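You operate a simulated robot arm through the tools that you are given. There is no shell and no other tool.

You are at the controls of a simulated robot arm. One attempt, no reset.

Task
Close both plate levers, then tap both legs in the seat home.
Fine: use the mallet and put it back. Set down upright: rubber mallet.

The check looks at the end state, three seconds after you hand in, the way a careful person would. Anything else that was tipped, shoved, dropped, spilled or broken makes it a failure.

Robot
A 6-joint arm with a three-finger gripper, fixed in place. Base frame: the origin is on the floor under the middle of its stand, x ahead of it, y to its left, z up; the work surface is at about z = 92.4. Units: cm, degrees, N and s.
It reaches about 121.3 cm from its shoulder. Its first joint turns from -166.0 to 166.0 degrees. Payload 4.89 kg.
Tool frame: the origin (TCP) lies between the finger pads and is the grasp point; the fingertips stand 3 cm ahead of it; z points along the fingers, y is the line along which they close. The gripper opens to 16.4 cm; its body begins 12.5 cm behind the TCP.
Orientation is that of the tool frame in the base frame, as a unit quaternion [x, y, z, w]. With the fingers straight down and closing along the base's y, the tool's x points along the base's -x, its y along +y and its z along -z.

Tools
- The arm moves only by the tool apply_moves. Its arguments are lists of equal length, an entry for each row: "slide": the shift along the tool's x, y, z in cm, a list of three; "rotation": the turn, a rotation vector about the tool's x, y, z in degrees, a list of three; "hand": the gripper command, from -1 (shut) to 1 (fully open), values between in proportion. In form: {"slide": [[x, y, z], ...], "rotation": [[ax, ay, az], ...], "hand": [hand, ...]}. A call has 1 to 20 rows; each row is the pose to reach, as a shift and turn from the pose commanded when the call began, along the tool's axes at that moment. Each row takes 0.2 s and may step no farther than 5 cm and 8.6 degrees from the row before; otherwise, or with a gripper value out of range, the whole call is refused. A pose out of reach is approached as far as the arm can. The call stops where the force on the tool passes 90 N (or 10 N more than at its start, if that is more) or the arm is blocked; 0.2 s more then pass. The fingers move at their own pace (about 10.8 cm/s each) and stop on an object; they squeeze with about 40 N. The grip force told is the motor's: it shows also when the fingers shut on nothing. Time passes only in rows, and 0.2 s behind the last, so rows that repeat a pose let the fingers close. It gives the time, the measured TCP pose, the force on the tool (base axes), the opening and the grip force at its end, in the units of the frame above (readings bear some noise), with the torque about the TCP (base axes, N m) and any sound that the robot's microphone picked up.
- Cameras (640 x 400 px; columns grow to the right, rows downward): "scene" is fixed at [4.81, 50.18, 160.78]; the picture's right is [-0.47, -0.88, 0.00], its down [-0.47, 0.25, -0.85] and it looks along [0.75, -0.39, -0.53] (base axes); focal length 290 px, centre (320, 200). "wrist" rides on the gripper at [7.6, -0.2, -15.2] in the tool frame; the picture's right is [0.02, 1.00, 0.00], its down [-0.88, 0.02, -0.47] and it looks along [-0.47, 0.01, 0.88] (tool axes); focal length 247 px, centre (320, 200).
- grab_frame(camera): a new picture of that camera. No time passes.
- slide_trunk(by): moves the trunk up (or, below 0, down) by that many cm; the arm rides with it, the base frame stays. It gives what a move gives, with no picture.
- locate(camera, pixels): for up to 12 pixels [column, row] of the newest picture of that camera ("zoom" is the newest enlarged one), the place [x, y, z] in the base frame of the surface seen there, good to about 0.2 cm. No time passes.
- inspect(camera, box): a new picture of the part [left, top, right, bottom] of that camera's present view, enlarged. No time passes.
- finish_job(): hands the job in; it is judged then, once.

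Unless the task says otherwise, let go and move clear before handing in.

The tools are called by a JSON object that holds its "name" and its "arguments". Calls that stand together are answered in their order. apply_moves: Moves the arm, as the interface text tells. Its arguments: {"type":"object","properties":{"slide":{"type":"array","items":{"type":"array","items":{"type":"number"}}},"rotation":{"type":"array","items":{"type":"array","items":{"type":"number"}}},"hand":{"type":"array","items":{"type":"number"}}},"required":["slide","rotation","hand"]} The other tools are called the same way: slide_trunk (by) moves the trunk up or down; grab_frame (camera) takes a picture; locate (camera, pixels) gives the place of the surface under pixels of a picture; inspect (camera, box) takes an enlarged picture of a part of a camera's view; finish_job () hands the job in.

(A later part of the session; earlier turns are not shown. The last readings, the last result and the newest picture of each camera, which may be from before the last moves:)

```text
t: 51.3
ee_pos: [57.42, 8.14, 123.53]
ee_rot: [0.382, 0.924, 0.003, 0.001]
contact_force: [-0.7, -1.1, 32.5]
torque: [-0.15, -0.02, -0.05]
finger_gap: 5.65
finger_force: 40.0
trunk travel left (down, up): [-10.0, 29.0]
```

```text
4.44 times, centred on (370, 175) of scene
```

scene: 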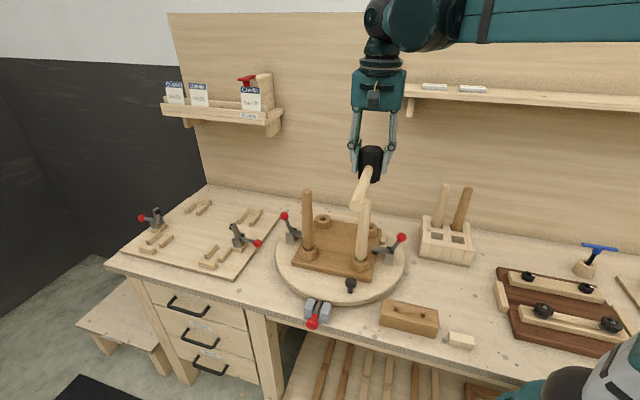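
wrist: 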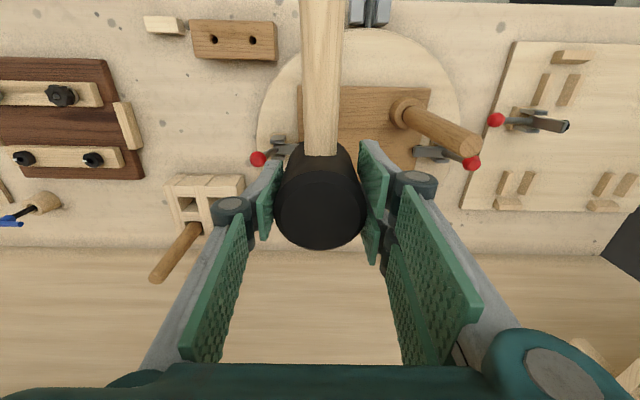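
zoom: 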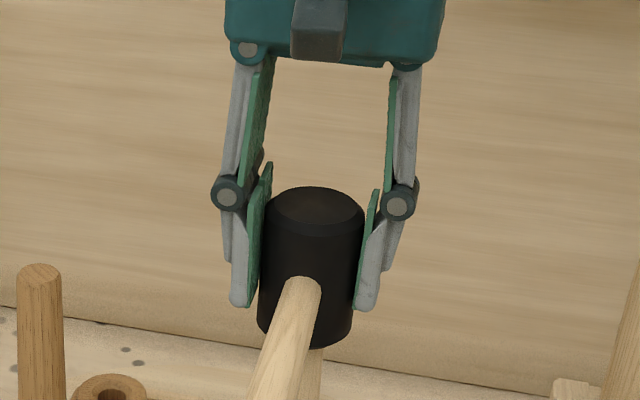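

The tenon is no longer visible and the leg's shoulder is entering the collar, with 33 N at the bottom. I'll lift and tap a little deeper to see if it still moves.

{"name": "apply_moves", "arguments": {"slide": [[0, 0, -1.5], [0, 0, -1.5], [0, 0, 0.3], [0, 0, 0.5], [0, 0, 0.5]], "rotation": [[0, 0, 0], [0, 0, 0], [0, 0, 0], [0, 0, 0], [0, 0, 0]], "hand": [-1, -1, -1, -1, -1]}}

{"name": "inspect", "arguments": {"camera": "scene", "box": [340, 240, 385, 275]}}

{"name": "inspect", "arguments": {"camera": "scene", "box": [330, 130, 410, 220]}}

```text
t: 52.5
ee_pos: [57.44, 8.05, 122.99]
ee_rot: [0.382, 0.924, 0.002, 0.001]
contact_force: [-1.1, -1.2, 32.6]
torque: [-0.17, 0.01, -0.02]
finger_gap: 5.67
finger_force: 40.3
trunk travel left (down, up): [-10.0, 29.0]
```

```text
11.43 times, centred on (362, 258) of scene
```

zoom: 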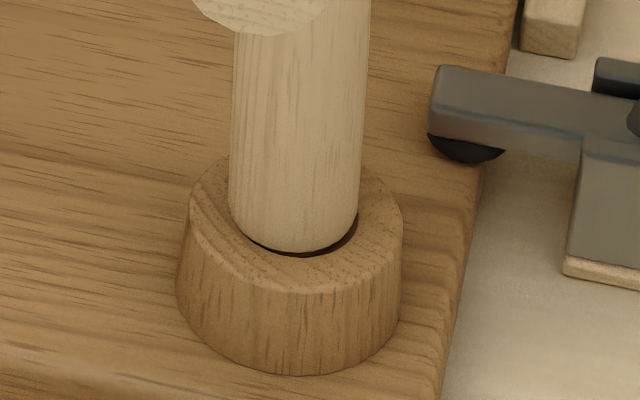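

```text
4.44 times, centred on (370, 175) of scene
```

zoom: 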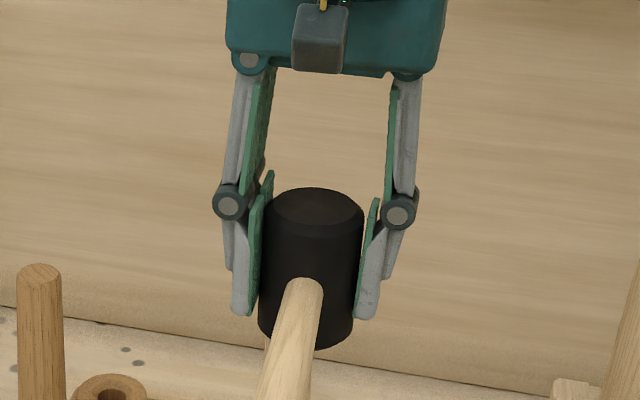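

The head slid up a little in the grip (about 0.6 cm) and the leg no longer sinks, though it looks shifted slightly left in its collar. I'll lift off and look at the leg freely.

{"name": "apply_moves", "arguments": {"slide": [[0, 0, -1.5], [0, 0, -3.5], [0, 0, -5.5], [0, 0, -7], [0, 0, -7]], "rotation": [[0, 0, 0], [0, 0, 0], [0, 0, 0], [0, 0, 0], [0, 0, 0]], "hand": [-1, -1, -1, -1, -1]}}

{"name": "inspect", "arguments": {"camera": "scene", "box": [340, 240, 385, 275]}}

{"name": "inspect", "arguments": {"camera": "scene", "box": [285, 180, 385, 280]}}

{"name": "inspect", "arguments": {"camera": "scene", "box": [330, 110, 410, 220]}}

{"name": "grab_frame", "arguments": {"camera": "wrist"}}

```text
t: 53.7
ee_pos: [57.49, 8.17, 129.71]
ee_rot: [0.381, 0.924, 0.001, 0.001]
contact_force: [0.3, -0.4, -4.8]
torque: [-0.03, -0.04, -0.01]
finger_gap: 5.62
finger_force: 40.2
trunk travel left (down, up): [-10.0, 29.0]
```

```text
11.43 times, centred on (362, 258) of scene
```

zoom: 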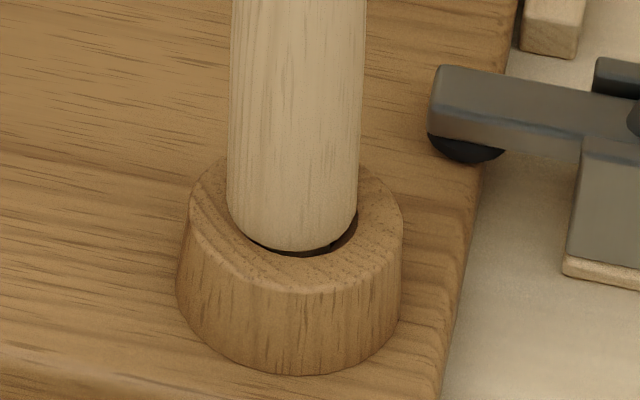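

```text
4.00 times, centred on (335, 230) of scene
```

zoom: 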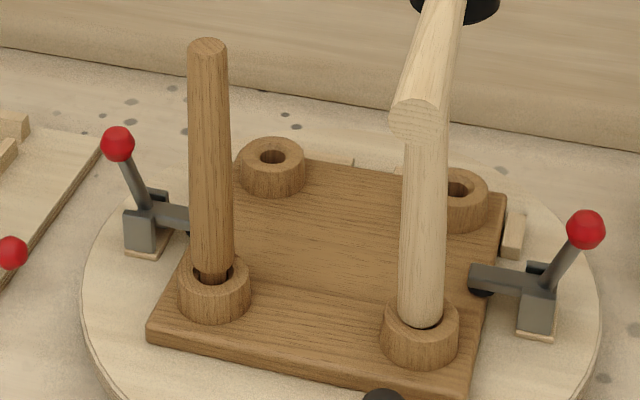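

```text
3.64 times, centred on (370, 165) of scene
```

zoom: 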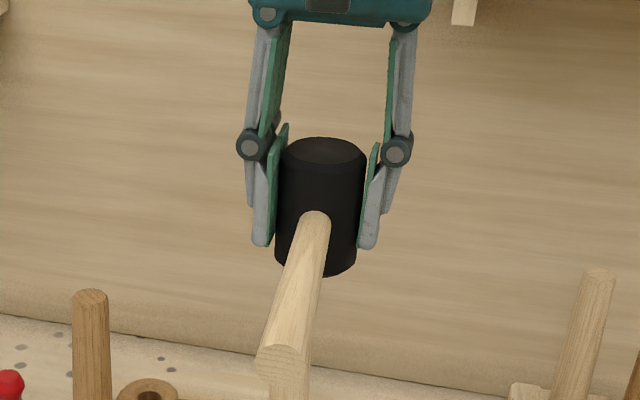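

```text
taken
```

wrist: 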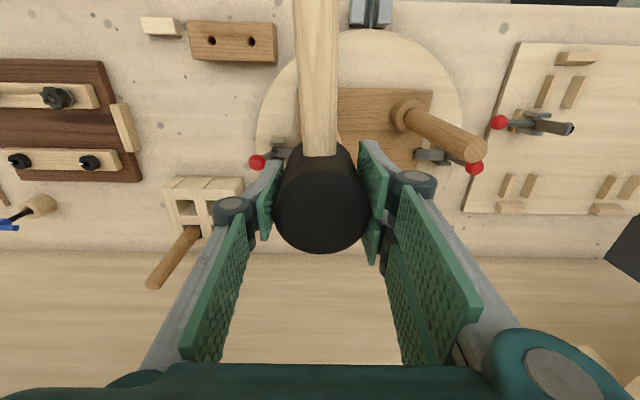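

The mallet rose slightly in the grip and the light leg looks a bit off-centre at its collar. I'll measure the leg's axis and collar to see if it leans and how deep it is.

{"name": "inspect", "arguments": {"camera": "scene", "box": [340, 205, 390, 275]}}

{"name": "locate", "arguments": {"camera": "zoom", "pixels": [[325, 100], [325, 150], [320, 200], [318, 250], [315, 290], [313, 310], [260, 290], [375, 290], [312, 325], [250, 270], [390, 290], [310, 350]]}}

```text
5.71 times, centred on (365, 240) of scene
```

zoom: 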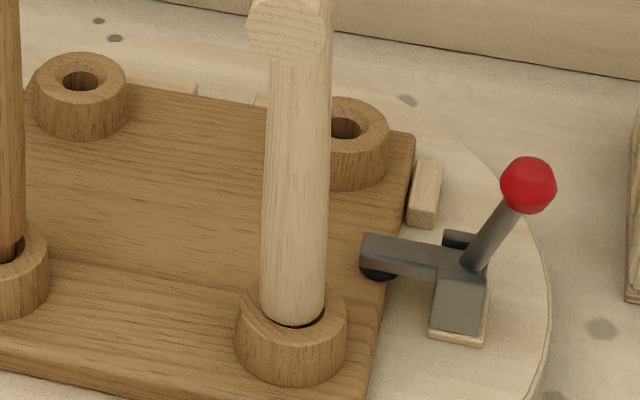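

```text
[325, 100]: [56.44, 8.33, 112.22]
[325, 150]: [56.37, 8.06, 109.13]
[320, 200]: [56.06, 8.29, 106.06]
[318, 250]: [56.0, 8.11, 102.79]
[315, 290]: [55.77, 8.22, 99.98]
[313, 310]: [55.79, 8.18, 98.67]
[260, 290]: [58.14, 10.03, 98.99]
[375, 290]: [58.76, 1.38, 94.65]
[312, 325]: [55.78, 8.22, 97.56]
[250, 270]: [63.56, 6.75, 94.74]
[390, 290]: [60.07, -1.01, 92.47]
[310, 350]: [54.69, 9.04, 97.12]
```

The leg's front face drifts about 2° from vertical. I'll move the mallet over toward the dark leg (still hovering high) so I can see the light leg fully.

{"name": "apply_moves", "arguments": {"slide": [[0, 0, -1.5], [0.05, 2, -2], [0.1, 5, -2], [0.2, 9, -2], [0.3, 13, -2], [0.35, 16, -2], [0.35, 16.9, -2], [0.35, 16.9, -2]], "rotation": [[0, 0, 0], [0, 0, 0], [0, 0, 0], [0, 0, 0], [0, 0, 0], [0, 0, 0], [0, 0, 0], [0, 0, 0]], "hand": [-1, -1, -1, -1, -1, -1, -1, -1]}}

{"name": "inspect", "arguments": {"camera": "scene", "box": [285, 180, 385, 280]}}

{"name": "inspect", "arguments": {"camera": "scene", "box": [345, 190, 385, 220]}}

{"name": "locate", "arguments": {"camera": "zoom", "pixels": [[290, 165], [304, 165], [320, 165], [336, 165], [300, 190], [320, 190], [320, 150], [300, 150], [340, 150], [300, 230], [280, 165], [350, 165]]}}

{"name": "grab_frame", "arguments": {"camera": "wrist"}}

```text
t: 55.5
ee_pos: [69.06, 20.1, 131.99]
ee_rot: [0.382, 0.924, 0.001, 0.001]
contact_force: [0.5, 1.0, -5.1]
torque: [-0.06, 0.06, -0.02]
finger_gap: 5.6
finger_force: 39.9
trunk travel left (down, up): [-10.0, 29.0]
```

```text
4.00 times, centred on (335, 230) of scene
```

zoom: 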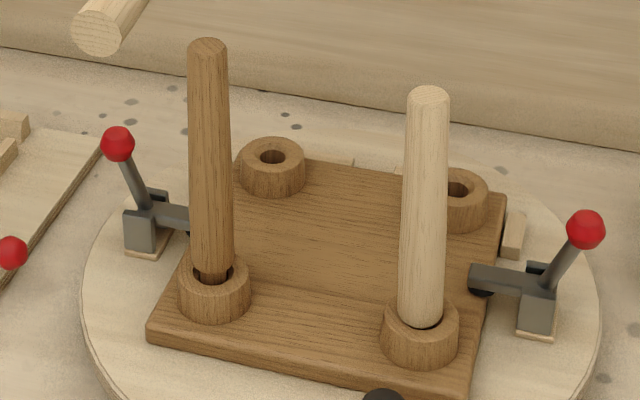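

```text
13.33 times, centred on (365, 205) of scene
```

zoom: 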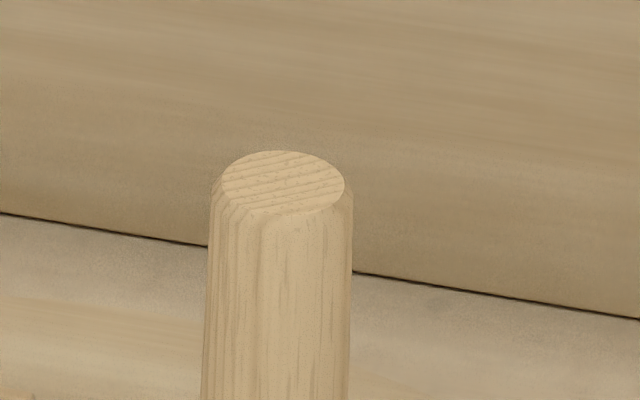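

```text
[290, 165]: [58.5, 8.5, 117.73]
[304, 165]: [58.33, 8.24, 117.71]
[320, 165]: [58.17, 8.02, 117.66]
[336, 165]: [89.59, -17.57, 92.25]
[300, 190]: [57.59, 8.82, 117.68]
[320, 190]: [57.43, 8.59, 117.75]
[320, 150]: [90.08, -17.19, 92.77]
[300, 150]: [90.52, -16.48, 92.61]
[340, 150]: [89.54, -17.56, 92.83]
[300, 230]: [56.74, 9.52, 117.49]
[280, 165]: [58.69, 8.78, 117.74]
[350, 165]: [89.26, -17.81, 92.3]
```

```text
taken
```

wrist: 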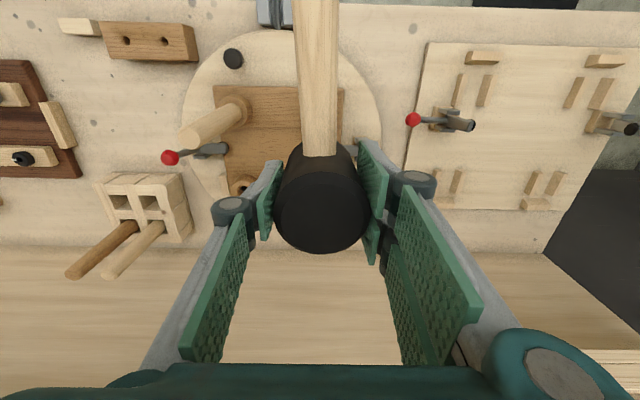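

The light leg's top has gone from z 118.8 to 117.7 and moved to about (58.0,8.85), so it has sunk 1.1 cm and leans about 2°. I'll measure its shoulder against the collar rim to see whether it is actually seated.

{"name": "inspect", "arguments": {"camera": "scene", "box": [345, 245, 375, 270]}}

{"name": "locate", "arguments": {"camera": "zoom", "pixels": [[275, 210], [275, 225], [275, 240], [275, 255], [275, 265], [320, 245], [340, 235], [355, 225], [340, 255], [365, 245], [200, 200], [190, 240]]}}

{"name": "inspect", "arguments": {"camera": "scene", "box": [293, 232, 323, 257]}}

{"name": "locate", "arguments": {"camera": "zoom", "pixels": [[320, 160], [320, 180], [320, 195], [320, 210], [320, 225], [320, 250], [320, 270], [320, 290], [270, 240], [240, 200], [400, 240], [420, 200]]}}

```text
16.00 times, centred on (360, 258) of scene
```

zoom: 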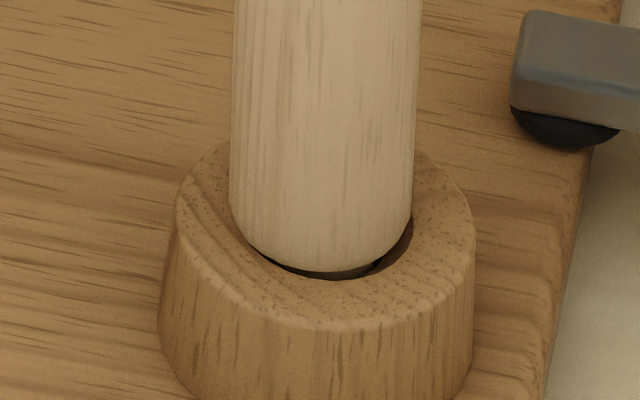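

```text
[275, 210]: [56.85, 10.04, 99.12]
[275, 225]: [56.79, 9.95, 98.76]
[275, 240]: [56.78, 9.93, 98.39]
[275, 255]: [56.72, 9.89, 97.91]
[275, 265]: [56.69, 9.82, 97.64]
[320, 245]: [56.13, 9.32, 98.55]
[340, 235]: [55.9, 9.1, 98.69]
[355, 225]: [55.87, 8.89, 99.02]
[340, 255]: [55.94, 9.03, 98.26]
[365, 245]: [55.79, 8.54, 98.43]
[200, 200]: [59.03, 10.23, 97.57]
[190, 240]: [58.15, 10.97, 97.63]
```

```text
16.00 times, centred on (308, 244) of scene
```

zoom: 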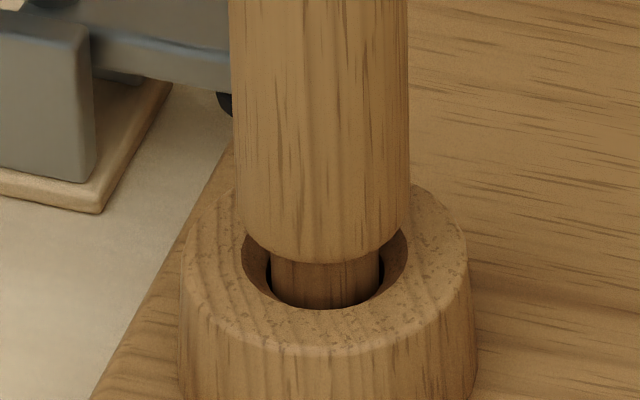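

```text
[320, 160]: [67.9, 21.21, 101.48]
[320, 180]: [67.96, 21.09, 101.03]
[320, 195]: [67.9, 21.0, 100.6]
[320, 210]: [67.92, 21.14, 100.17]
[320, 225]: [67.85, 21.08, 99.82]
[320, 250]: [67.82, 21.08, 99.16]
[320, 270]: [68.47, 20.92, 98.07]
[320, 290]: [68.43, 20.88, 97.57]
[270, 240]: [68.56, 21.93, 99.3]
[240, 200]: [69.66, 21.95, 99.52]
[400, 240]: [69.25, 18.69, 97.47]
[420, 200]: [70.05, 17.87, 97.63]
```

The dark leg's shoulder stands at z≈98.9 over a rim at 97.6; the light leg's is at about 97.8, so it still has a few mm to go and leans slightly, likely because I held pressure at the bottom of the stroke. I'll use quick rebounding taps instead, starting on the dark leg right below.

{"name": "apply_moves", "arguments": {"slide": [[0.13, 0.29, 2.5], [0.13, 0.29, 5], [0.13, 0.29, 5], [0.13, 0.29, 8.7], [0.13, 0.29, 5], [0.13, 0.29, 5]], "rotation": [[0, 0, 0], [0, 0, 0], [0, 0, 0], [0, 0, 0], [0, 0, 0], [0, 0, 0]], "hand": [-1, -1, -1, -1, -1, -1]}}

{"name": "inspect", "arguments": {"camera": "scene", "box": [285, 230, 330, 265]}}

{"name": "inspect", "arguments": {"camera": "scene", "box": [270, 110, 350, 220]}}

```text
t: 56.9
ee_pos: [69.32, 20.48, 127.03]
ee_rot: [0.382, 0.924, 0.001, 0.001]
contact_force: [0.7, 0.6, -4.3]
torque: [-0.04, -0.02, -0.02]
finger_gap: 5.58
finger_force: 40.4
trunk travel left (down, up): [-10.0, 29.0]
```

```text
11.43 times, centred on (308, 248) of scene
```

zoom: 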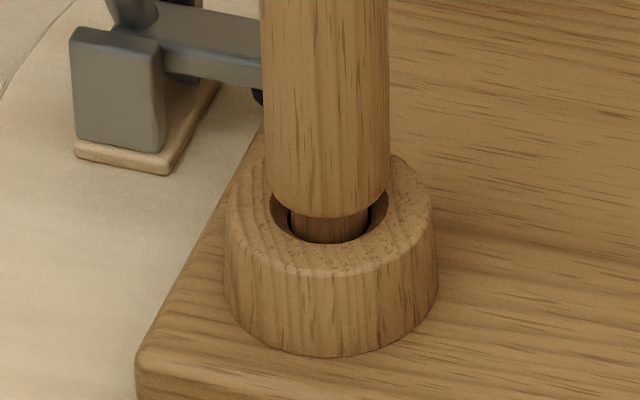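

```text
3.64 times, centred on (310, 165) of scene
```

zoom: 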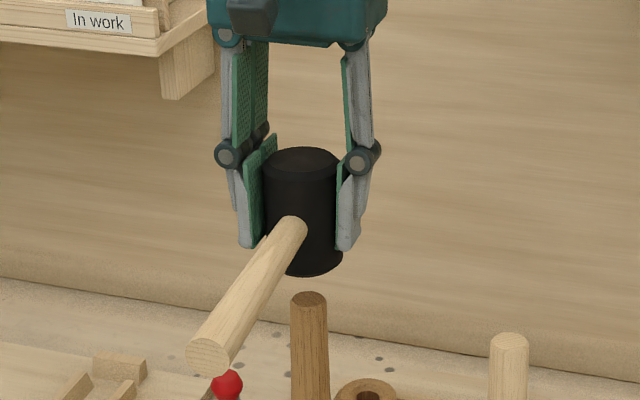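

That quick tap drove the dark leg about 2 mm with no sideways shift. I'll recheck the centring of head over leg before the next taps.

{"name": "inspect", "arguments": {"camera": "scene", "box": [285, 155, 330, 205]}}

{"name": "locate", "arguments": {"camera": "zoom", "pixels": [[300, 294], [270, 300], [330, 300], [300, 310], [300, 285], [230, 180], [270, 215], [310, 190], [350, 160], [280, 100], [340, 100], [200, 150]]}}

```text
8.00 times, centred on (308, 180) of scene
```

zoom: 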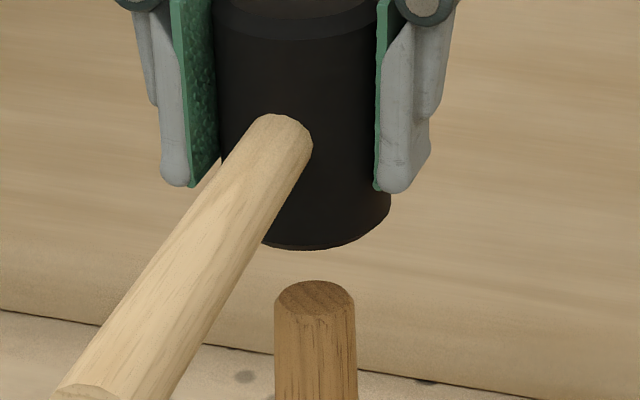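

```text
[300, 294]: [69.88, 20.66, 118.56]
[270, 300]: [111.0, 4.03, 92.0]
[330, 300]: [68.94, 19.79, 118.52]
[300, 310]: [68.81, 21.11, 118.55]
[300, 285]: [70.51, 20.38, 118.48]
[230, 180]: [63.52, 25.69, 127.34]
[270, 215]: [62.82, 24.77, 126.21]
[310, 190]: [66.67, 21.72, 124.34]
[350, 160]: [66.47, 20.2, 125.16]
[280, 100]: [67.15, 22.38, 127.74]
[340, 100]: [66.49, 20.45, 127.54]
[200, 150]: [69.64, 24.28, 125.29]
```

Head centre is about 0.35 cm to the tool's +y side of the leg's axis; I'll shift by that and tap again, a bit deeper.

{"name": "apply_moves", "arguments": {"slide": [[-0.1, -0.35, 0], [-0.1, -0.35, 0], [-0.1, -0.35, 4.0], [-0.1, -0.35, 0], [-0.1, -0.35, 0]], "rotation": [[0, 0, 0], [0, 0, 0], [0, 0, 0], [0, 0, 0], [0, 0, 0]], "hand": [-1, -1, -1, -1, -1]}}

{"name": "inspect", "arguments": {"camera": "scene", "box": [285, 230, 330, 265]}}

{"name": "inspect", "arguments": {"camera": "scene", "box": [285, 155, 330, 205]}}

{"name": "locate", "arguments": {"camera": "zoom", "pixels": [[315, 305], [300, 305], [330, 305], [315, 315], [310, 190]]}}

```text
t: 58.1
ee_pos: [69.08, 20.2, 126.91]
ee_rot: [0.382, 0.924, 0.001, 0.001]
contact_force: [-0.1, 0.4, -4.4]
torque: [-0.06, -0.01, 0.01]
finger_gap: 5.64
finger_force: 40.7
trunk travel left (down, up): [-10.0, 29.0]
```

```text
11.43 times, centred on (308, 248) of scene
```

zoom: 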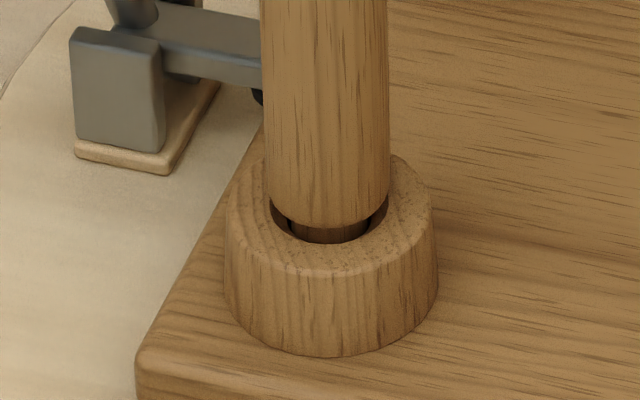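

```text
8.00 times, centred on (308, 180) of scene
```

zoom: 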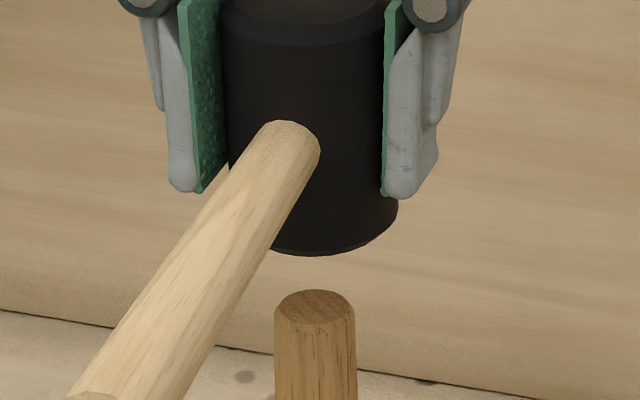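

```text
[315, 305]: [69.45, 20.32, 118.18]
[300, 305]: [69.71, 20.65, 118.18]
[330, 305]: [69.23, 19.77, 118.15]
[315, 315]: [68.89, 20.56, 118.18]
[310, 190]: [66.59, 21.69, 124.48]
```

Dark leg is now at 118.18 and still upright, with the head well centred. Next tap.

{"name": "apply_moves", "arguments": {"slide": [[0, 0, 0.3], [0, 0, 4.4], [0, 0, 0.3], [0, 0, 0.3]], "rotation": [[0, 0, 0], [0, 0, 0], [0, 0, 0], [0, 0, 0]], "hand": [-1, -1, -1, -1]}}

{"name": "inspect", "arguments": {"camera": "scene", "box": [285, 230, 330, 265]}}

{"name": "inspect", "arguments": {"camera": "scene", "box": [285, 155, 330, 205]}}

{"name": "locate", "arguments": {"camera": "zoom", "pixels": [[315, 315], [300, 315], [330, 315], [315, 325], [310, 190]]}}

```text
t: 59.1
ee_pos: [69.16, 20.45, 126.54]
ee_rot: [0.382, 0.924, 0.002, 0.001]
contact_force: [-0.5, 0.4, -4.1]
torque: [-0.05, 0.03, 0.0]
finger_gap: 5.61
finger_force: 40.4
trunk travel left (down, up): [-10.0, 29.0]
```

```text
11.43 times, centred on (308, 248) of scene
```

zoom: 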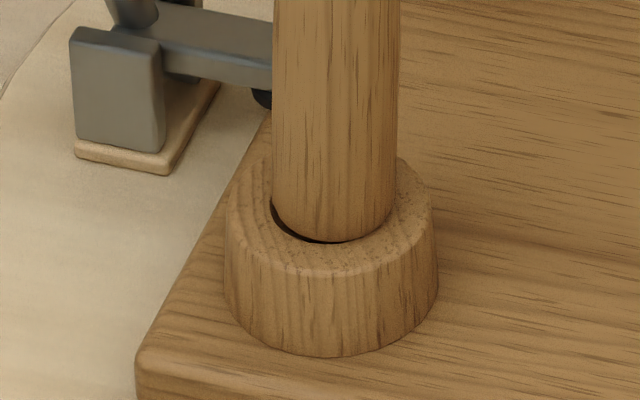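

```text
8.00 times, centred on (308, 180) of scene
```

zoom: 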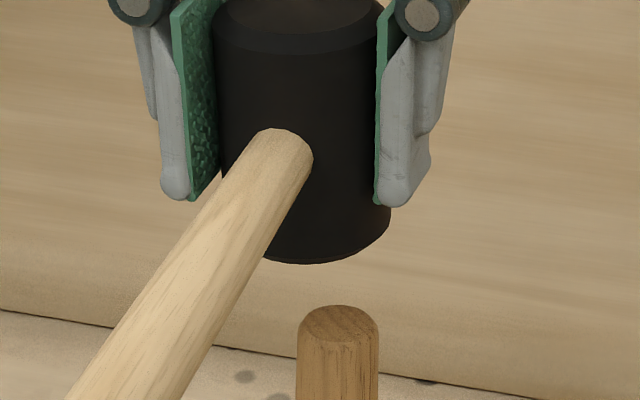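

```text
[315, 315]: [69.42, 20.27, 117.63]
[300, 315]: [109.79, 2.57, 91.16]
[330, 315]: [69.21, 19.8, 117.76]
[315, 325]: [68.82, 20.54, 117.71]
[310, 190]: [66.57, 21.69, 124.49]
```

Dark leg's top is now 117.7 too — the same depth where the light leg stopped — and it has also tipped slightly, to the right in the picture. I'll measure its top centre and look at the bases again.

{"name": "locate", "arguments": {"camera": "zoom", "pixels": [[338, 323], [320, 323], [355, 323], [338, 312], [338, 335], [338, 345]]}}

{"name": "inspect", "arguments": {"camera": "scene", "box": [293, 232, 323, 257]}}

{"name": "locate", "arguments": {"camera": "zoom", "pixels": [[335, 160], [335, 200], [335, 230], [335, 245], [335, 255], [270, 250], [290, 285], [400, 270], [425, 220], [250, 220], [335, 320], [260, 200]]}}

{"name": "grab_frame", "arguments": {"camera": "wrist"}}

```text
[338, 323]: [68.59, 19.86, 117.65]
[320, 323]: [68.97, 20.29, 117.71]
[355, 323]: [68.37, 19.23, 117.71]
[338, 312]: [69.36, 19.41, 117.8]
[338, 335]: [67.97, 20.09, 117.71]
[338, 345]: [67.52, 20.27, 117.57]
```

```text
16.00 times, centred on (308, 244) of scene
```

zoom: 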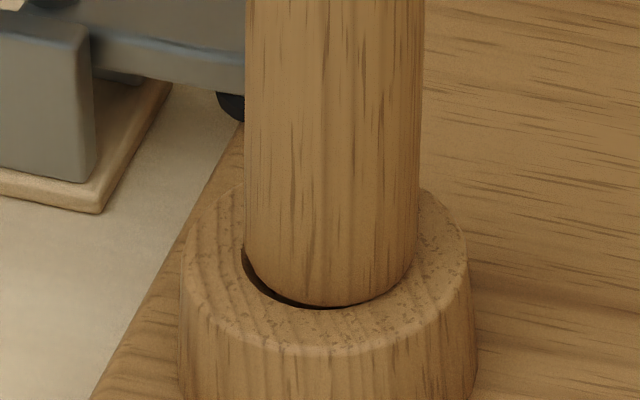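

```text
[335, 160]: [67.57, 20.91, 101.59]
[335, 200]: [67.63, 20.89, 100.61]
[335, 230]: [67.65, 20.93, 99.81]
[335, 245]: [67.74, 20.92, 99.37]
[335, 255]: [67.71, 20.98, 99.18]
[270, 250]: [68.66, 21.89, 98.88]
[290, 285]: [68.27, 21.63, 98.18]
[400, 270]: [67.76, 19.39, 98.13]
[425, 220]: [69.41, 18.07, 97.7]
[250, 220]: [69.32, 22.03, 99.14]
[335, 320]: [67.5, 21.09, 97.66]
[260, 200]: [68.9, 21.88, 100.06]
```

```text
taken
```

wrist: 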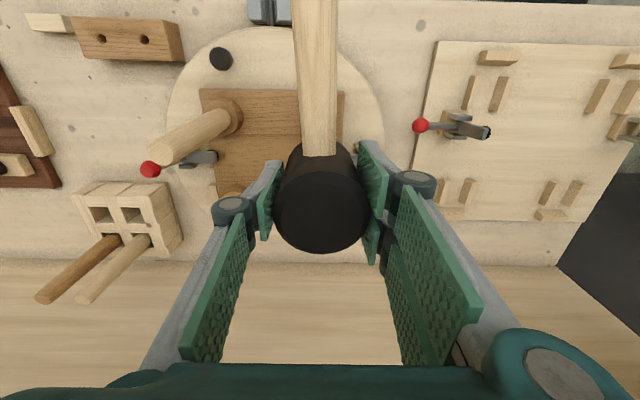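

Both tops stopped at 117.7, i.e. shoulder about level with the rim, so this may be the hard stop with a small lean left over. One more quick tap on the dark leg will show whether it can go deeper.

{"name": "apply_moves", "arguments": {"slide": [[0, 0, 0], [0, 0, 4.4], [0, 0, 0], [0, 0, 0]], "rotation": [[0, 0, 0], [0, 0, 0], [0, 0, 0], [0, 0, 0]], "hand": [-1, -1, -1, -1]}}

{"name": "inspect", "arguments": {"camera": "scene", "box": [293, 232, 323, 257]}}

{"name": "inspect", "arguments": {"camera": "scene", "box": [285, 155, 330, 205]}}

{"name": "locate", "arguments": {"camera": "zoom", "pixels": [[338, 323], [320, 323], [355, 323], [338, 315], [338, 335], [338, 345], [310, 190]]}}

```text
t: 60.1
ee_pos: [69.08, 20.47, 126.62]
ee_rot: [0.382, 0.924, 0.002, 0.001]
contact_force: [0.0, 0.2, -4.7]
torque: [-0.03, -0.01, 0.0]
finger_gap: 5.61
finger_force: 40.1
trunk travel left (down, up): [-10.0, 29.0]
```

```text
16.00 times, centred on (308, 244) of scene
```

zoom: 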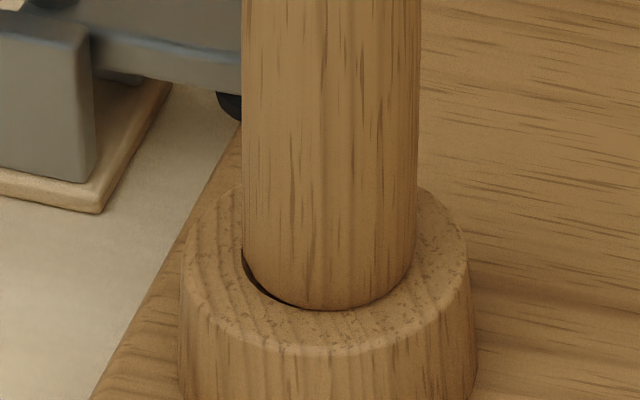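

```text
8.00 times, centred on (308, 180) of scene
```

zoom: 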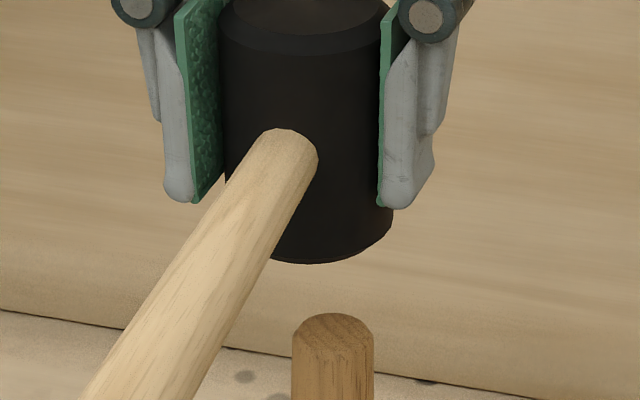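

```text
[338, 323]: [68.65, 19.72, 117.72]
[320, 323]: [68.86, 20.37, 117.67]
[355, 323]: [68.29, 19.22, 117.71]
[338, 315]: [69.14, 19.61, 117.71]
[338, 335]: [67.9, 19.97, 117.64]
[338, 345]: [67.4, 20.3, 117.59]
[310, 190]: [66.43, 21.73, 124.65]
```

The extra tap did not deepen the leg (top still 117.7) but tipped it a little more, so it is at its stop and further tapping only leans it. I'll check the mallet's attitude in the grip, then return it and straighten the legs with the fingers.

{"name": "inspect", "arguments": {"camera": "scene", "box": [260, 120, 360, 220]}}

{"name": "locate", "arguments": {"camera": "zoom", "pixels": [[310, 170], [290, 200], [270, 230], [250, 260], [230, 290], [212, 315], [310, 60], [280, 65], [340, 60], [330, 200], [320, 120]]}}

{"name": "inspect", "arguments": {"camera": "wrist", "box": [240, 0, 400, 260]}}

{"name": "locate", "arguments": {"camera": "wrist", "pixels": [[319, 200], [285, 200], [355, 200], [319, 160], [319, 240], [319, 145], [318, 120], [317, 90], [316, 60], [315, 30], [314, 5]]}}

```text
4.00 times, centred on (310, 170) of scene
```

zoom: 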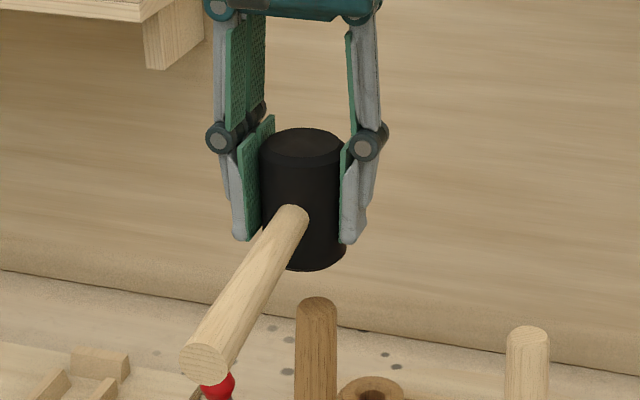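

```text
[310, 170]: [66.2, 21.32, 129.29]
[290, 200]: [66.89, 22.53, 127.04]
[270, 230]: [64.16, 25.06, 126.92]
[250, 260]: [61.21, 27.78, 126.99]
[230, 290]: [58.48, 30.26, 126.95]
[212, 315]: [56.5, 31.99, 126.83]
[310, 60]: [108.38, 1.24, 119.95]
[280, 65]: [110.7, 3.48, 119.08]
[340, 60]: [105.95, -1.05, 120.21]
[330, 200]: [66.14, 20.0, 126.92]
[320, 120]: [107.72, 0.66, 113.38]
```

```text
1.54 times, centred on (320, 130) of wrist
```

zoom: 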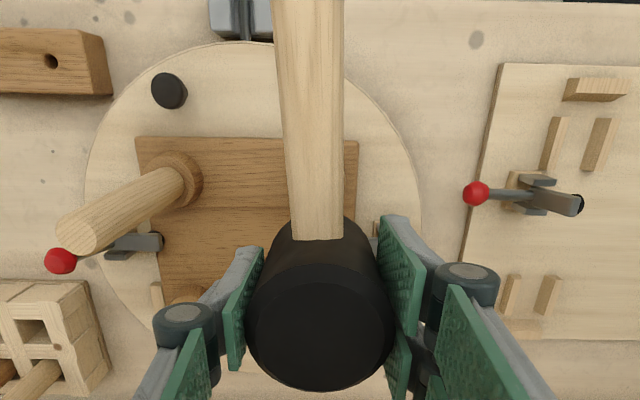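

```text
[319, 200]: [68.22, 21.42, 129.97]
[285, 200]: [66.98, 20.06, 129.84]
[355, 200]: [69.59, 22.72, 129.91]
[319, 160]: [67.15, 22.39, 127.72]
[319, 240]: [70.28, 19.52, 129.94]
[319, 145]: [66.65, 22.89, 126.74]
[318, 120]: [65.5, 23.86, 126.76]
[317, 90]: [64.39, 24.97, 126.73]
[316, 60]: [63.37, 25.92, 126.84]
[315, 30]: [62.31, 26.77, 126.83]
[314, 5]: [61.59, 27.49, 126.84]
```

The mallet is level in the grip (handle top z≈126.8 all along) but has slid 0.55 cm up and turned about 2°. I'll rise, carry it back over its spot and turn the tool 2.2° to compensate.

{"name": "apply_moves", "arguments": {"slide": [[0, 0, -2.5], [0, 0, -4.5], [-0.14, -1.4, -4.5], [-0.43, -4.2, -4.5], [-0.8, -7.9, -4.5], [-1.23, -12.0, -4.5], [-1.66, -16.2, -4.5], [-2.08, -20.4, -4.5], [-2.5, -24.5, -4.5], [-2.93, -28.7, -4.5], [-3.36, -32.9, -4.5], [-3.78, -37.0, -4.5], [-4.16, -40.8, -4.5], [-4.45, -43.5, -4.5], [-4.63, -45.4, -4.5], [-4.73, -46.3, -4.5], [-4.73, -46.32, -4.5], [-4.73, -46.32, -4.5]], "rotation": [[0, 0, 0], [0, 0, 0], [0, 0, 0.5], [0, 0, 1], [0, 0, 1.5], [0, 0, 2.2], [0, 0, 2.2], [0, 0, 2.2], [0, 0, 2.2], [0, 0, 2.2], [0, 0, 2.2], [0, 0, 2.2], [0, 0, 2.2], [0, 0, 2.2], [0, 0, 2.2], [0, 0, 2.2], [0, 0, 2.2], [0, 0, 2.2]], "hand": [-1, -1, -1, -1, -1, -1, -1, -1, -1, -1, -1, -1, -1, -1, -1, -1, -1, -1]}}

{"name": "grab_frame", "arguments": {"camera": "scene"}}

{"name": "inspect", "arguments": {"camera": "scene", "box": [285, 180, 385, 280]}}

{"name": "grab_frame", "arguments": {"camera": "wrist"}}

```text
t: 63.9
ee_pos: [39.74, -15.89, 130.94]
ee_rot: [0.399, 0.917, 0.001, 0.0]
contact_force: [0.1, 0.7, -4.4]
torque: [0.01, -0.05, 0.0]
finger_gap: 5.64
finger_force: 40.1
trunk travel left (down, up): [-10.0, 29.0]
```

```text
taken
```

scene: 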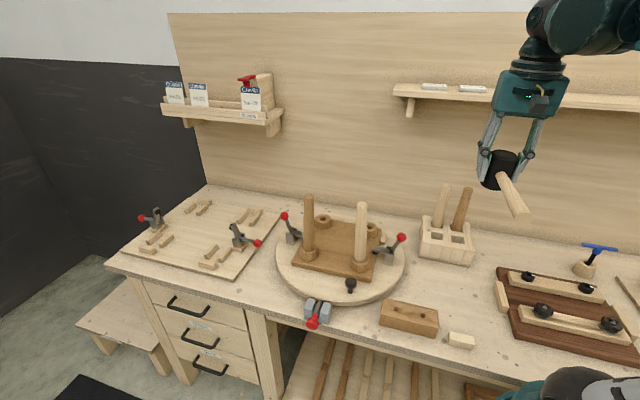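

```text
4.00 times, centred on (335, 230) of scene
```

zoom: 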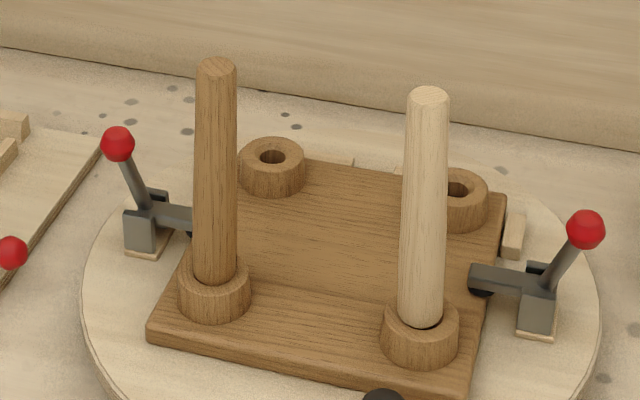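

```text
taken
```

wrist: 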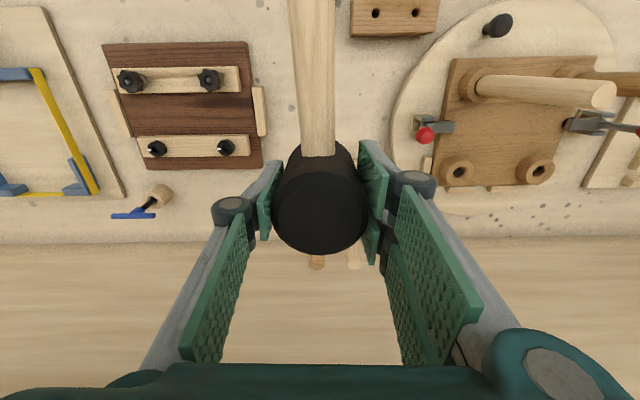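

The mallet is back over its place. I'll lower it to about 3 cm above the bench and check the handle against its cradle block.

{"name": "apply_moves", "arguments": {"slide": [[0.12, 0.12, 3], [0.12, 0.12, 7], [0.12, 0.12, 11], [0.12, 0.12, 15], [0.12, 0.12, 19], [0.12, 0.12, 23], [0.12, 0.12, 27], [0.12, 0.12, 30.5], [0.12, 0.12, 33], [0.12, 0.12, 34.5], [0.12, 0.12, 34.5]], "rotation": [[0, 0, 0], [0, 0, 0], [0, 0, 0], [0, 0, 0], [0, 0, 0], [0, 0, 0], [0, 0, 0], [0, 0, 0], [0, 0, 0], [0, 0, 0], [0, 0, 0]], "hand": [-1, -1, -1, -1, -1, -1, -1, -1, -1, -1, -1]}}

{"name": "inspect", "arguments": {"camera": "scene", "box": [425, 255, 505, 360]}}

{"name": "locate", "arguments": {"camera": "zoom", "pixels": [[295, 140], [310, 200], [310, 220], [315, 250], [320, 280], [320, 300]]}}

{"name": "grab_frame", "arguments": {"camera": "wrist"}}

{"name": "locate", "arguments": {"camera": "wrist", "pixels": [[319, 205], [285, 205], [355, 205], [319, 175], [319, 240], [319, 140], [318, 100], [316, 60], [315, 30], [314, 5]]}}

```text
t: 66.3
ee_pos: [39.76, -15.66, 96.36]
ee_rot: [0.399, 0.917, 0.002, 0.0]
contact_force: [0.4, 0.0, -4.4]
torque: [0.04, 0.03, -0.03]
finger_gap: 5.64
finger_force: 40.1
trunk travel left (down, up): [-10.0, 29.0]
```

```text
3.81 times, centred on (465, 308) of scene
```

zoom: 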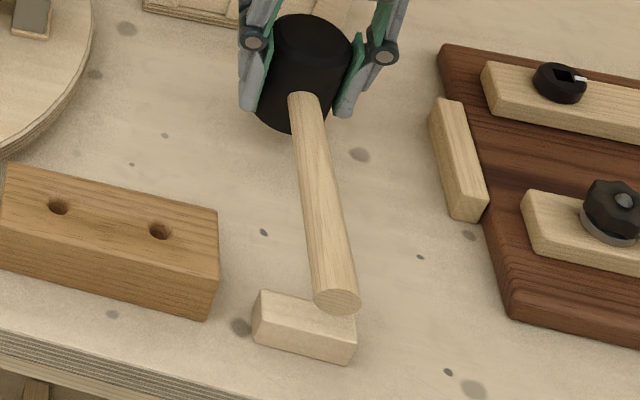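

```text
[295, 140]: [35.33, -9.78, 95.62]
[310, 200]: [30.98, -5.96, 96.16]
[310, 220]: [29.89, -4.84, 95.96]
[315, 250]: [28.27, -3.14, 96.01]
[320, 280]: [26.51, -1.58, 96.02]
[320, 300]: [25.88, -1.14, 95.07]
```

```text
taken
```

wrist: 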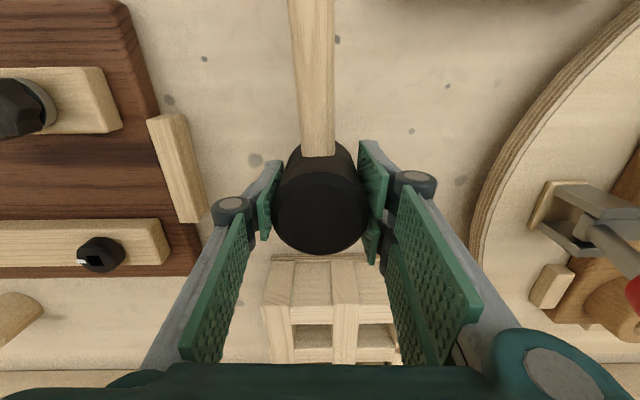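

```text
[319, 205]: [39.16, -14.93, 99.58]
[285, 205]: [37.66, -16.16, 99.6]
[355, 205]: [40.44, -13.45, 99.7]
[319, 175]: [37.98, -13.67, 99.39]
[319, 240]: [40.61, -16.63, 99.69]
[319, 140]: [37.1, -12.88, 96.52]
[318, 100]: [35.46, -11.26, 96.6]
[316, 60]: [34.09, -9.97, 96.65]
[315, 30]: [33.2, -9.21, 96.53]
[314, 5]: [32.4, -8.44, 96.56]
```

The handle is lined up with its original line and level; head top is 3.1 cm above where it belongs. Lowering gently to contact.

{"name": "apply_moves", "arguments": {"slide": [[0, 0, 1], [0, 0, 2], [0, 0, 2.5], [0, 0, 2.8], [0, 0, 3.0], [0, 0, 3.1], [0, 0, 3.1]], "rotation": [[0, 0, 0], [0, 0, 0], [0, 0, 0], [0, 0, 0], [0, 0, 0], [0, 0, 0], [0, 0, 0]], "hand": [-1, -1, -1, -1, -1, -1, -1]}}

{"name": "inspect", "arguments": {"camera": "scene", "box": [425, 255, 505, 360]}}

```text
t: 67.9
ee_pos: [39.88, -15.5, 93.33]
ee_rot: [0.4, 0.917, 0.002, 0.0]
contact_force: [0.1, 0.1, -3.5]
torque: [-0.04, -0.04, -0.02]
finger_gap: 5.63
finger_force: 40.1
trunk travel left (down, up): [-10.0, 29.0]
```

```text
3.81 times, centred on (465, 308) of scene
```

zoom: 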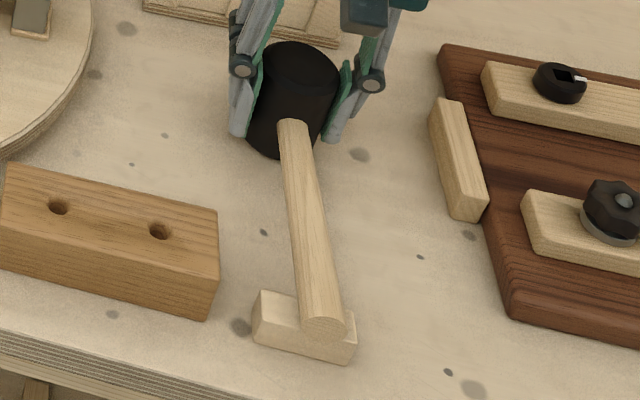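

Almost down; compared with the start, the handle's end is about 0.6 cm too far right on the cradle. I'll turn it about 2° and ease it down the last millimetres.

{"name": "apply_moves", "arguments": {"slide": [[0, 0, -0.3], [0, 0, -0.3], [0, 0, -0.1], [0, 0, 0.1], [0, 0, 0.2], [0, 0, 0.2]], "rotation": [[0, 0, 0], [0, 0, 1.8], [0, 0, 1.8], [0, 0, 1.8], [0, 0, 1.8], [0, 0, 1.8]], "hand": [-1, -1, -1, -1, -1, -1]}}

{"name": "inspect", "arguments": {"camera": "scene", "box": [425, 255, 505, 360]}}

```text
t: 69.3
ee_pos: [39.91, -15.62, 93.08]
ee_rot: [0.413, 0.911, 0.002, 0.0]
contact_force: [6.4, -2.4, 16.5]
torque: [-0.4, 0.11, 0.07]
finger_gap: 5.62
finger_force: 39.6
trunk travel left (down, up): [-10.0, 29.0]
```

```text
3.81 times, centred on (465, 308) of scene
```

zoom: 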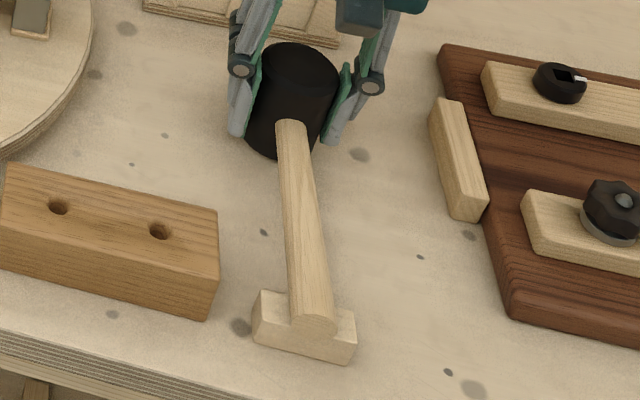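

The mallet matches its starting look and is down on the bench (about 20 N). I'll relax the press slightly and open the fingers slowly.

{"name": "apply_moves", "arguments": {"slide": [[0, 0, -0.12], [0, 0, -0.12], [0, 0, -0.12], [0, 0, -0.12], [0, 0, -0.12], [0, 0, -0.12]], "rotation": [[0, 0, 0], [0, 0, 0], [0, 0, 0], [0, 0, 0], [0, 0, 0], [0, 0, 0]], "hand": [-1, -0.3, -0.2, -0.1, 0.1, 0.2]}}

{"name": "inspect", "arguments": {"camera": "scene", "box": [425, 255, 505, 360]}}

{"name": "grab_frame", "arguments": {"camera": "wrist"}}

```text
t: 70.7
ee_pos: [39.86, -15.6, 93.23]
ee_rot: [0.414, 0.91, 0.001, 0.001]
contact_force: [0.4, 0.7, -0.2]
torque: [-0.02, 0.01, 0.01]
finger_gap: 9.84
finger_force: 0.1
trunk travel left (down, up): [-10.0, 29.0]
```

```text
3.81 times, centred on (465, 308) of scene
```

zoom: 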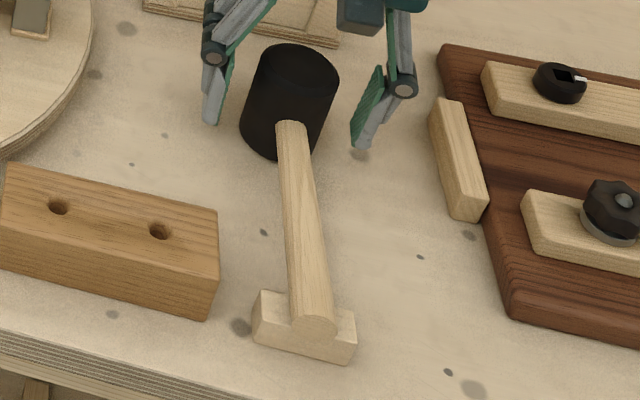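

```text
taken
```

wrist: 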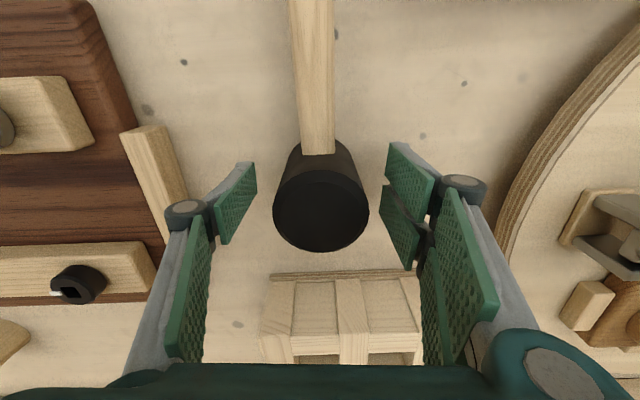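

The mallet stands upright back in place with its handle on the cradle. Now I'll rise clear and go above the light leg to straighten it with the fingers.

{"name": "apply_moves", "arguments": {"slide": [[0, 0, -2], [0, 0, -6], [0, 0, -10.5], [0, 0, -15], [0, 0, -19.5], [0, 0, -24], [0, 0, -28.5], [0, 0, -33], [0, 0, -37.5], [0, 0, -41], [0, 0, -44], [0.38, 1.74, -44], [1.28, 5.8, -44], [2.24, 10.1, -44], [3.2, 14.5, -44], [4.16, 18.8, -44], [5.12, 23.1, -44], [5.95, 26.9, -44], [6.4, 28.93, -44], [6.4, 28.93, -44]], "rotation": [[0, 0, 0], [0, 0, 0], [0, 0, 0], [0, 0, 0], [0, 0, 0], [0, 0, 0], [0, 0, 0], [0, 0, 0], [0, 0, 0], [0, 0, 0], [0, 0, 0], [0, 0, -1], [0, 0, -2], [0, 0, -3], [0, 0, -4], [0, 0, -4], [0, 0, -4], [0, 0, -4], [0, 0, -4], [0, 0, -4]], "hand": [0.2, 0.2, 0.2, 0.2, 0.2, 0.2, 0.2, 0.2, 0.2, 0.2, 0.2, 0.2, 0.2, 0.2, 0.2, 0.2, 0.2, 0.2, 0.2, 0.2]}}

{"name": "grab_frame", "arguments": {"camera": "wrist"}}

{"name": "grab_frame", "arguments": {"camera": "scene"}}

{"name": "inspect", "arguments": {"camera": "scene", "box": [285, 180, 385, 280]}}

```text
t: 74.9
ee_pos: [57.53, 8.24, 137.32]
ee_rot: [0.382, 0.924, 0.002, 0.002]
contact_force: [2.2, 0.3, 0.2]
torque: [-0.03, 0.11, -0.03]
finger_gap: 9.84
finger_force: 0.2
trunk travel left (down, up): [-10.0, 29.0]
```

```text
taken
```

wrist: 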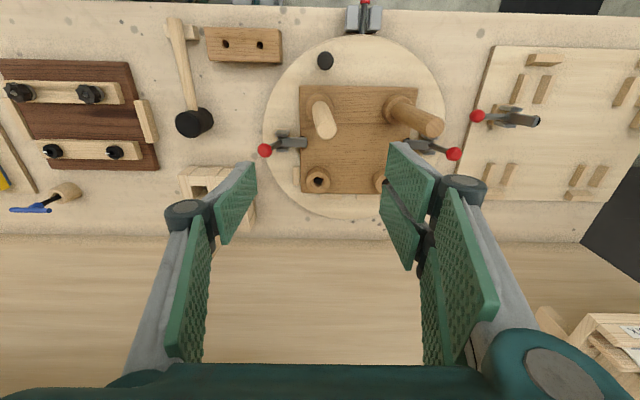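

```text
taken
```

scene: 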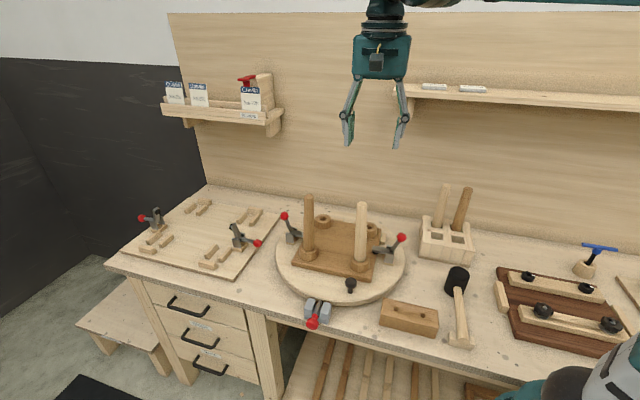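

```text
4.00 times, centred on (335, 230) of scene
```

zoom: 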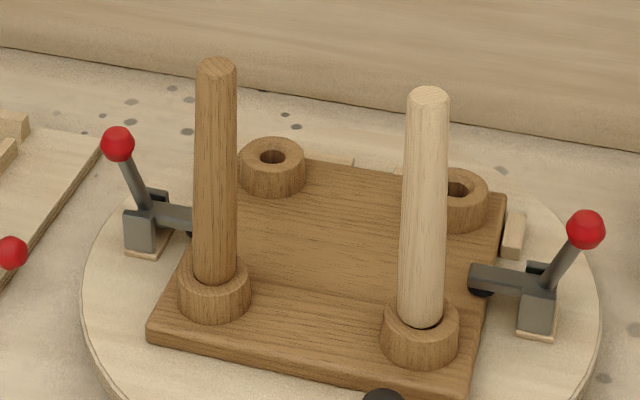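

From above, both legs and collars are visible at wrist (322,115) and (415,118). I'll zoom there to measure leans.

{"name": "inspect", "arguments": {"camera": "wrist", "box": [290, 80, 350, 150]}}

{"name": "locate", "arguments": {"camera": "zoom", "pixels": [[350, 320], [330, 320], [370, 320], [350, 300], [350, 345], [340, 270], [325, 220], [318, 190], [290, 130], [330, 100], [270, 170], [375, 150]]}}

{"name": "inspect", "arguments": {"camera": "wrist", "box": [375, 80, 450, 150]}}

{"name": "locate", "arguments": {"camera": "zoom", "pixels": [[420, 265], [400, 265], [440, 265], [420, 245], [420, 290], [350, 215], [300, 180], [260, 160], [210, 100], [180, 150], [230, 200], [270, 110]]}}

```text
5.71 times, centred on (320, 115) of wrist
```

zoom: 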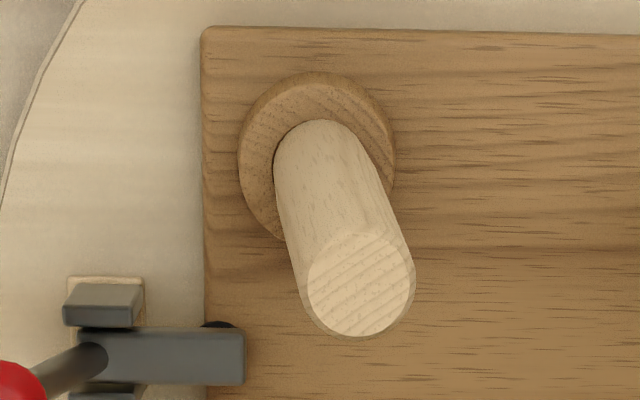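

```text
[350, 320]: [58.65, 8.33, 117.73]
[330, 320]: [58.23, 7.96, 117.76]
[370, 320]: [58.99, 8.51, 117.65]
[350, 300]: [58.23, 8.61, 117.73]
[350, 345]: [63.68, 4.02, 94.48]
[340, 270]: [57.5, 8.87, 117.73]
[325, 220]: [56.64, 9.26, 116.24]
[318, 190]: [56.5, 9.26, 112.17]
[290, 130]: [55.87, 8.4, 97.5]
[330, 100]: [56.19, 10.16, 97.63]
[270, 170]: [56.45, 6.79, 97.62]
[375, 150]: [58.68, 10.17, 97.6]
```

```text
5.71 times, centred on (412, 115) of wrist
```

zoom: 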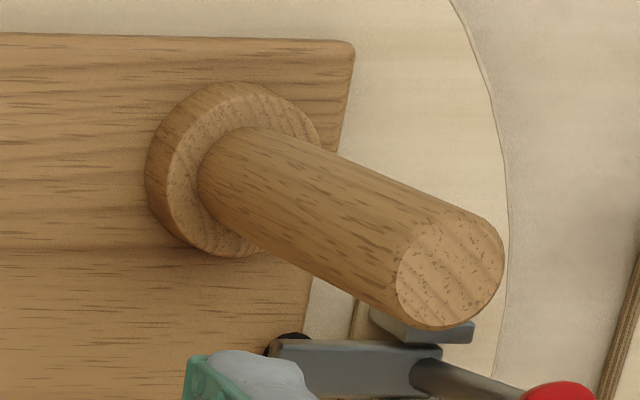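

```text
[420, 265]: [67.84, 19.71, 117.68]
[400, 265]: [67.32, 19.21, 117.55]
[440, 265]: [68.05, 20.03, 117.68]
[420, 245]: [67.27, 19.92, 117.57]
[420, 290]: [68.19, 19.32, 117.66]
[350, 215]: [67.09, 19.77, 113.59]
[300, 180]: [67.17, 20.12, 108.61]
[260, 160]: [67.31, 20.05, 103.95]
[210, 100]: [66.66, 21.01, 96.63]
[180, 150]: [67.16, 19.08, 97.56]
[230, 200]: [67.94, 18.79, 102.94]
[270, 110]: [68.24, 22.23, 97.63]
```

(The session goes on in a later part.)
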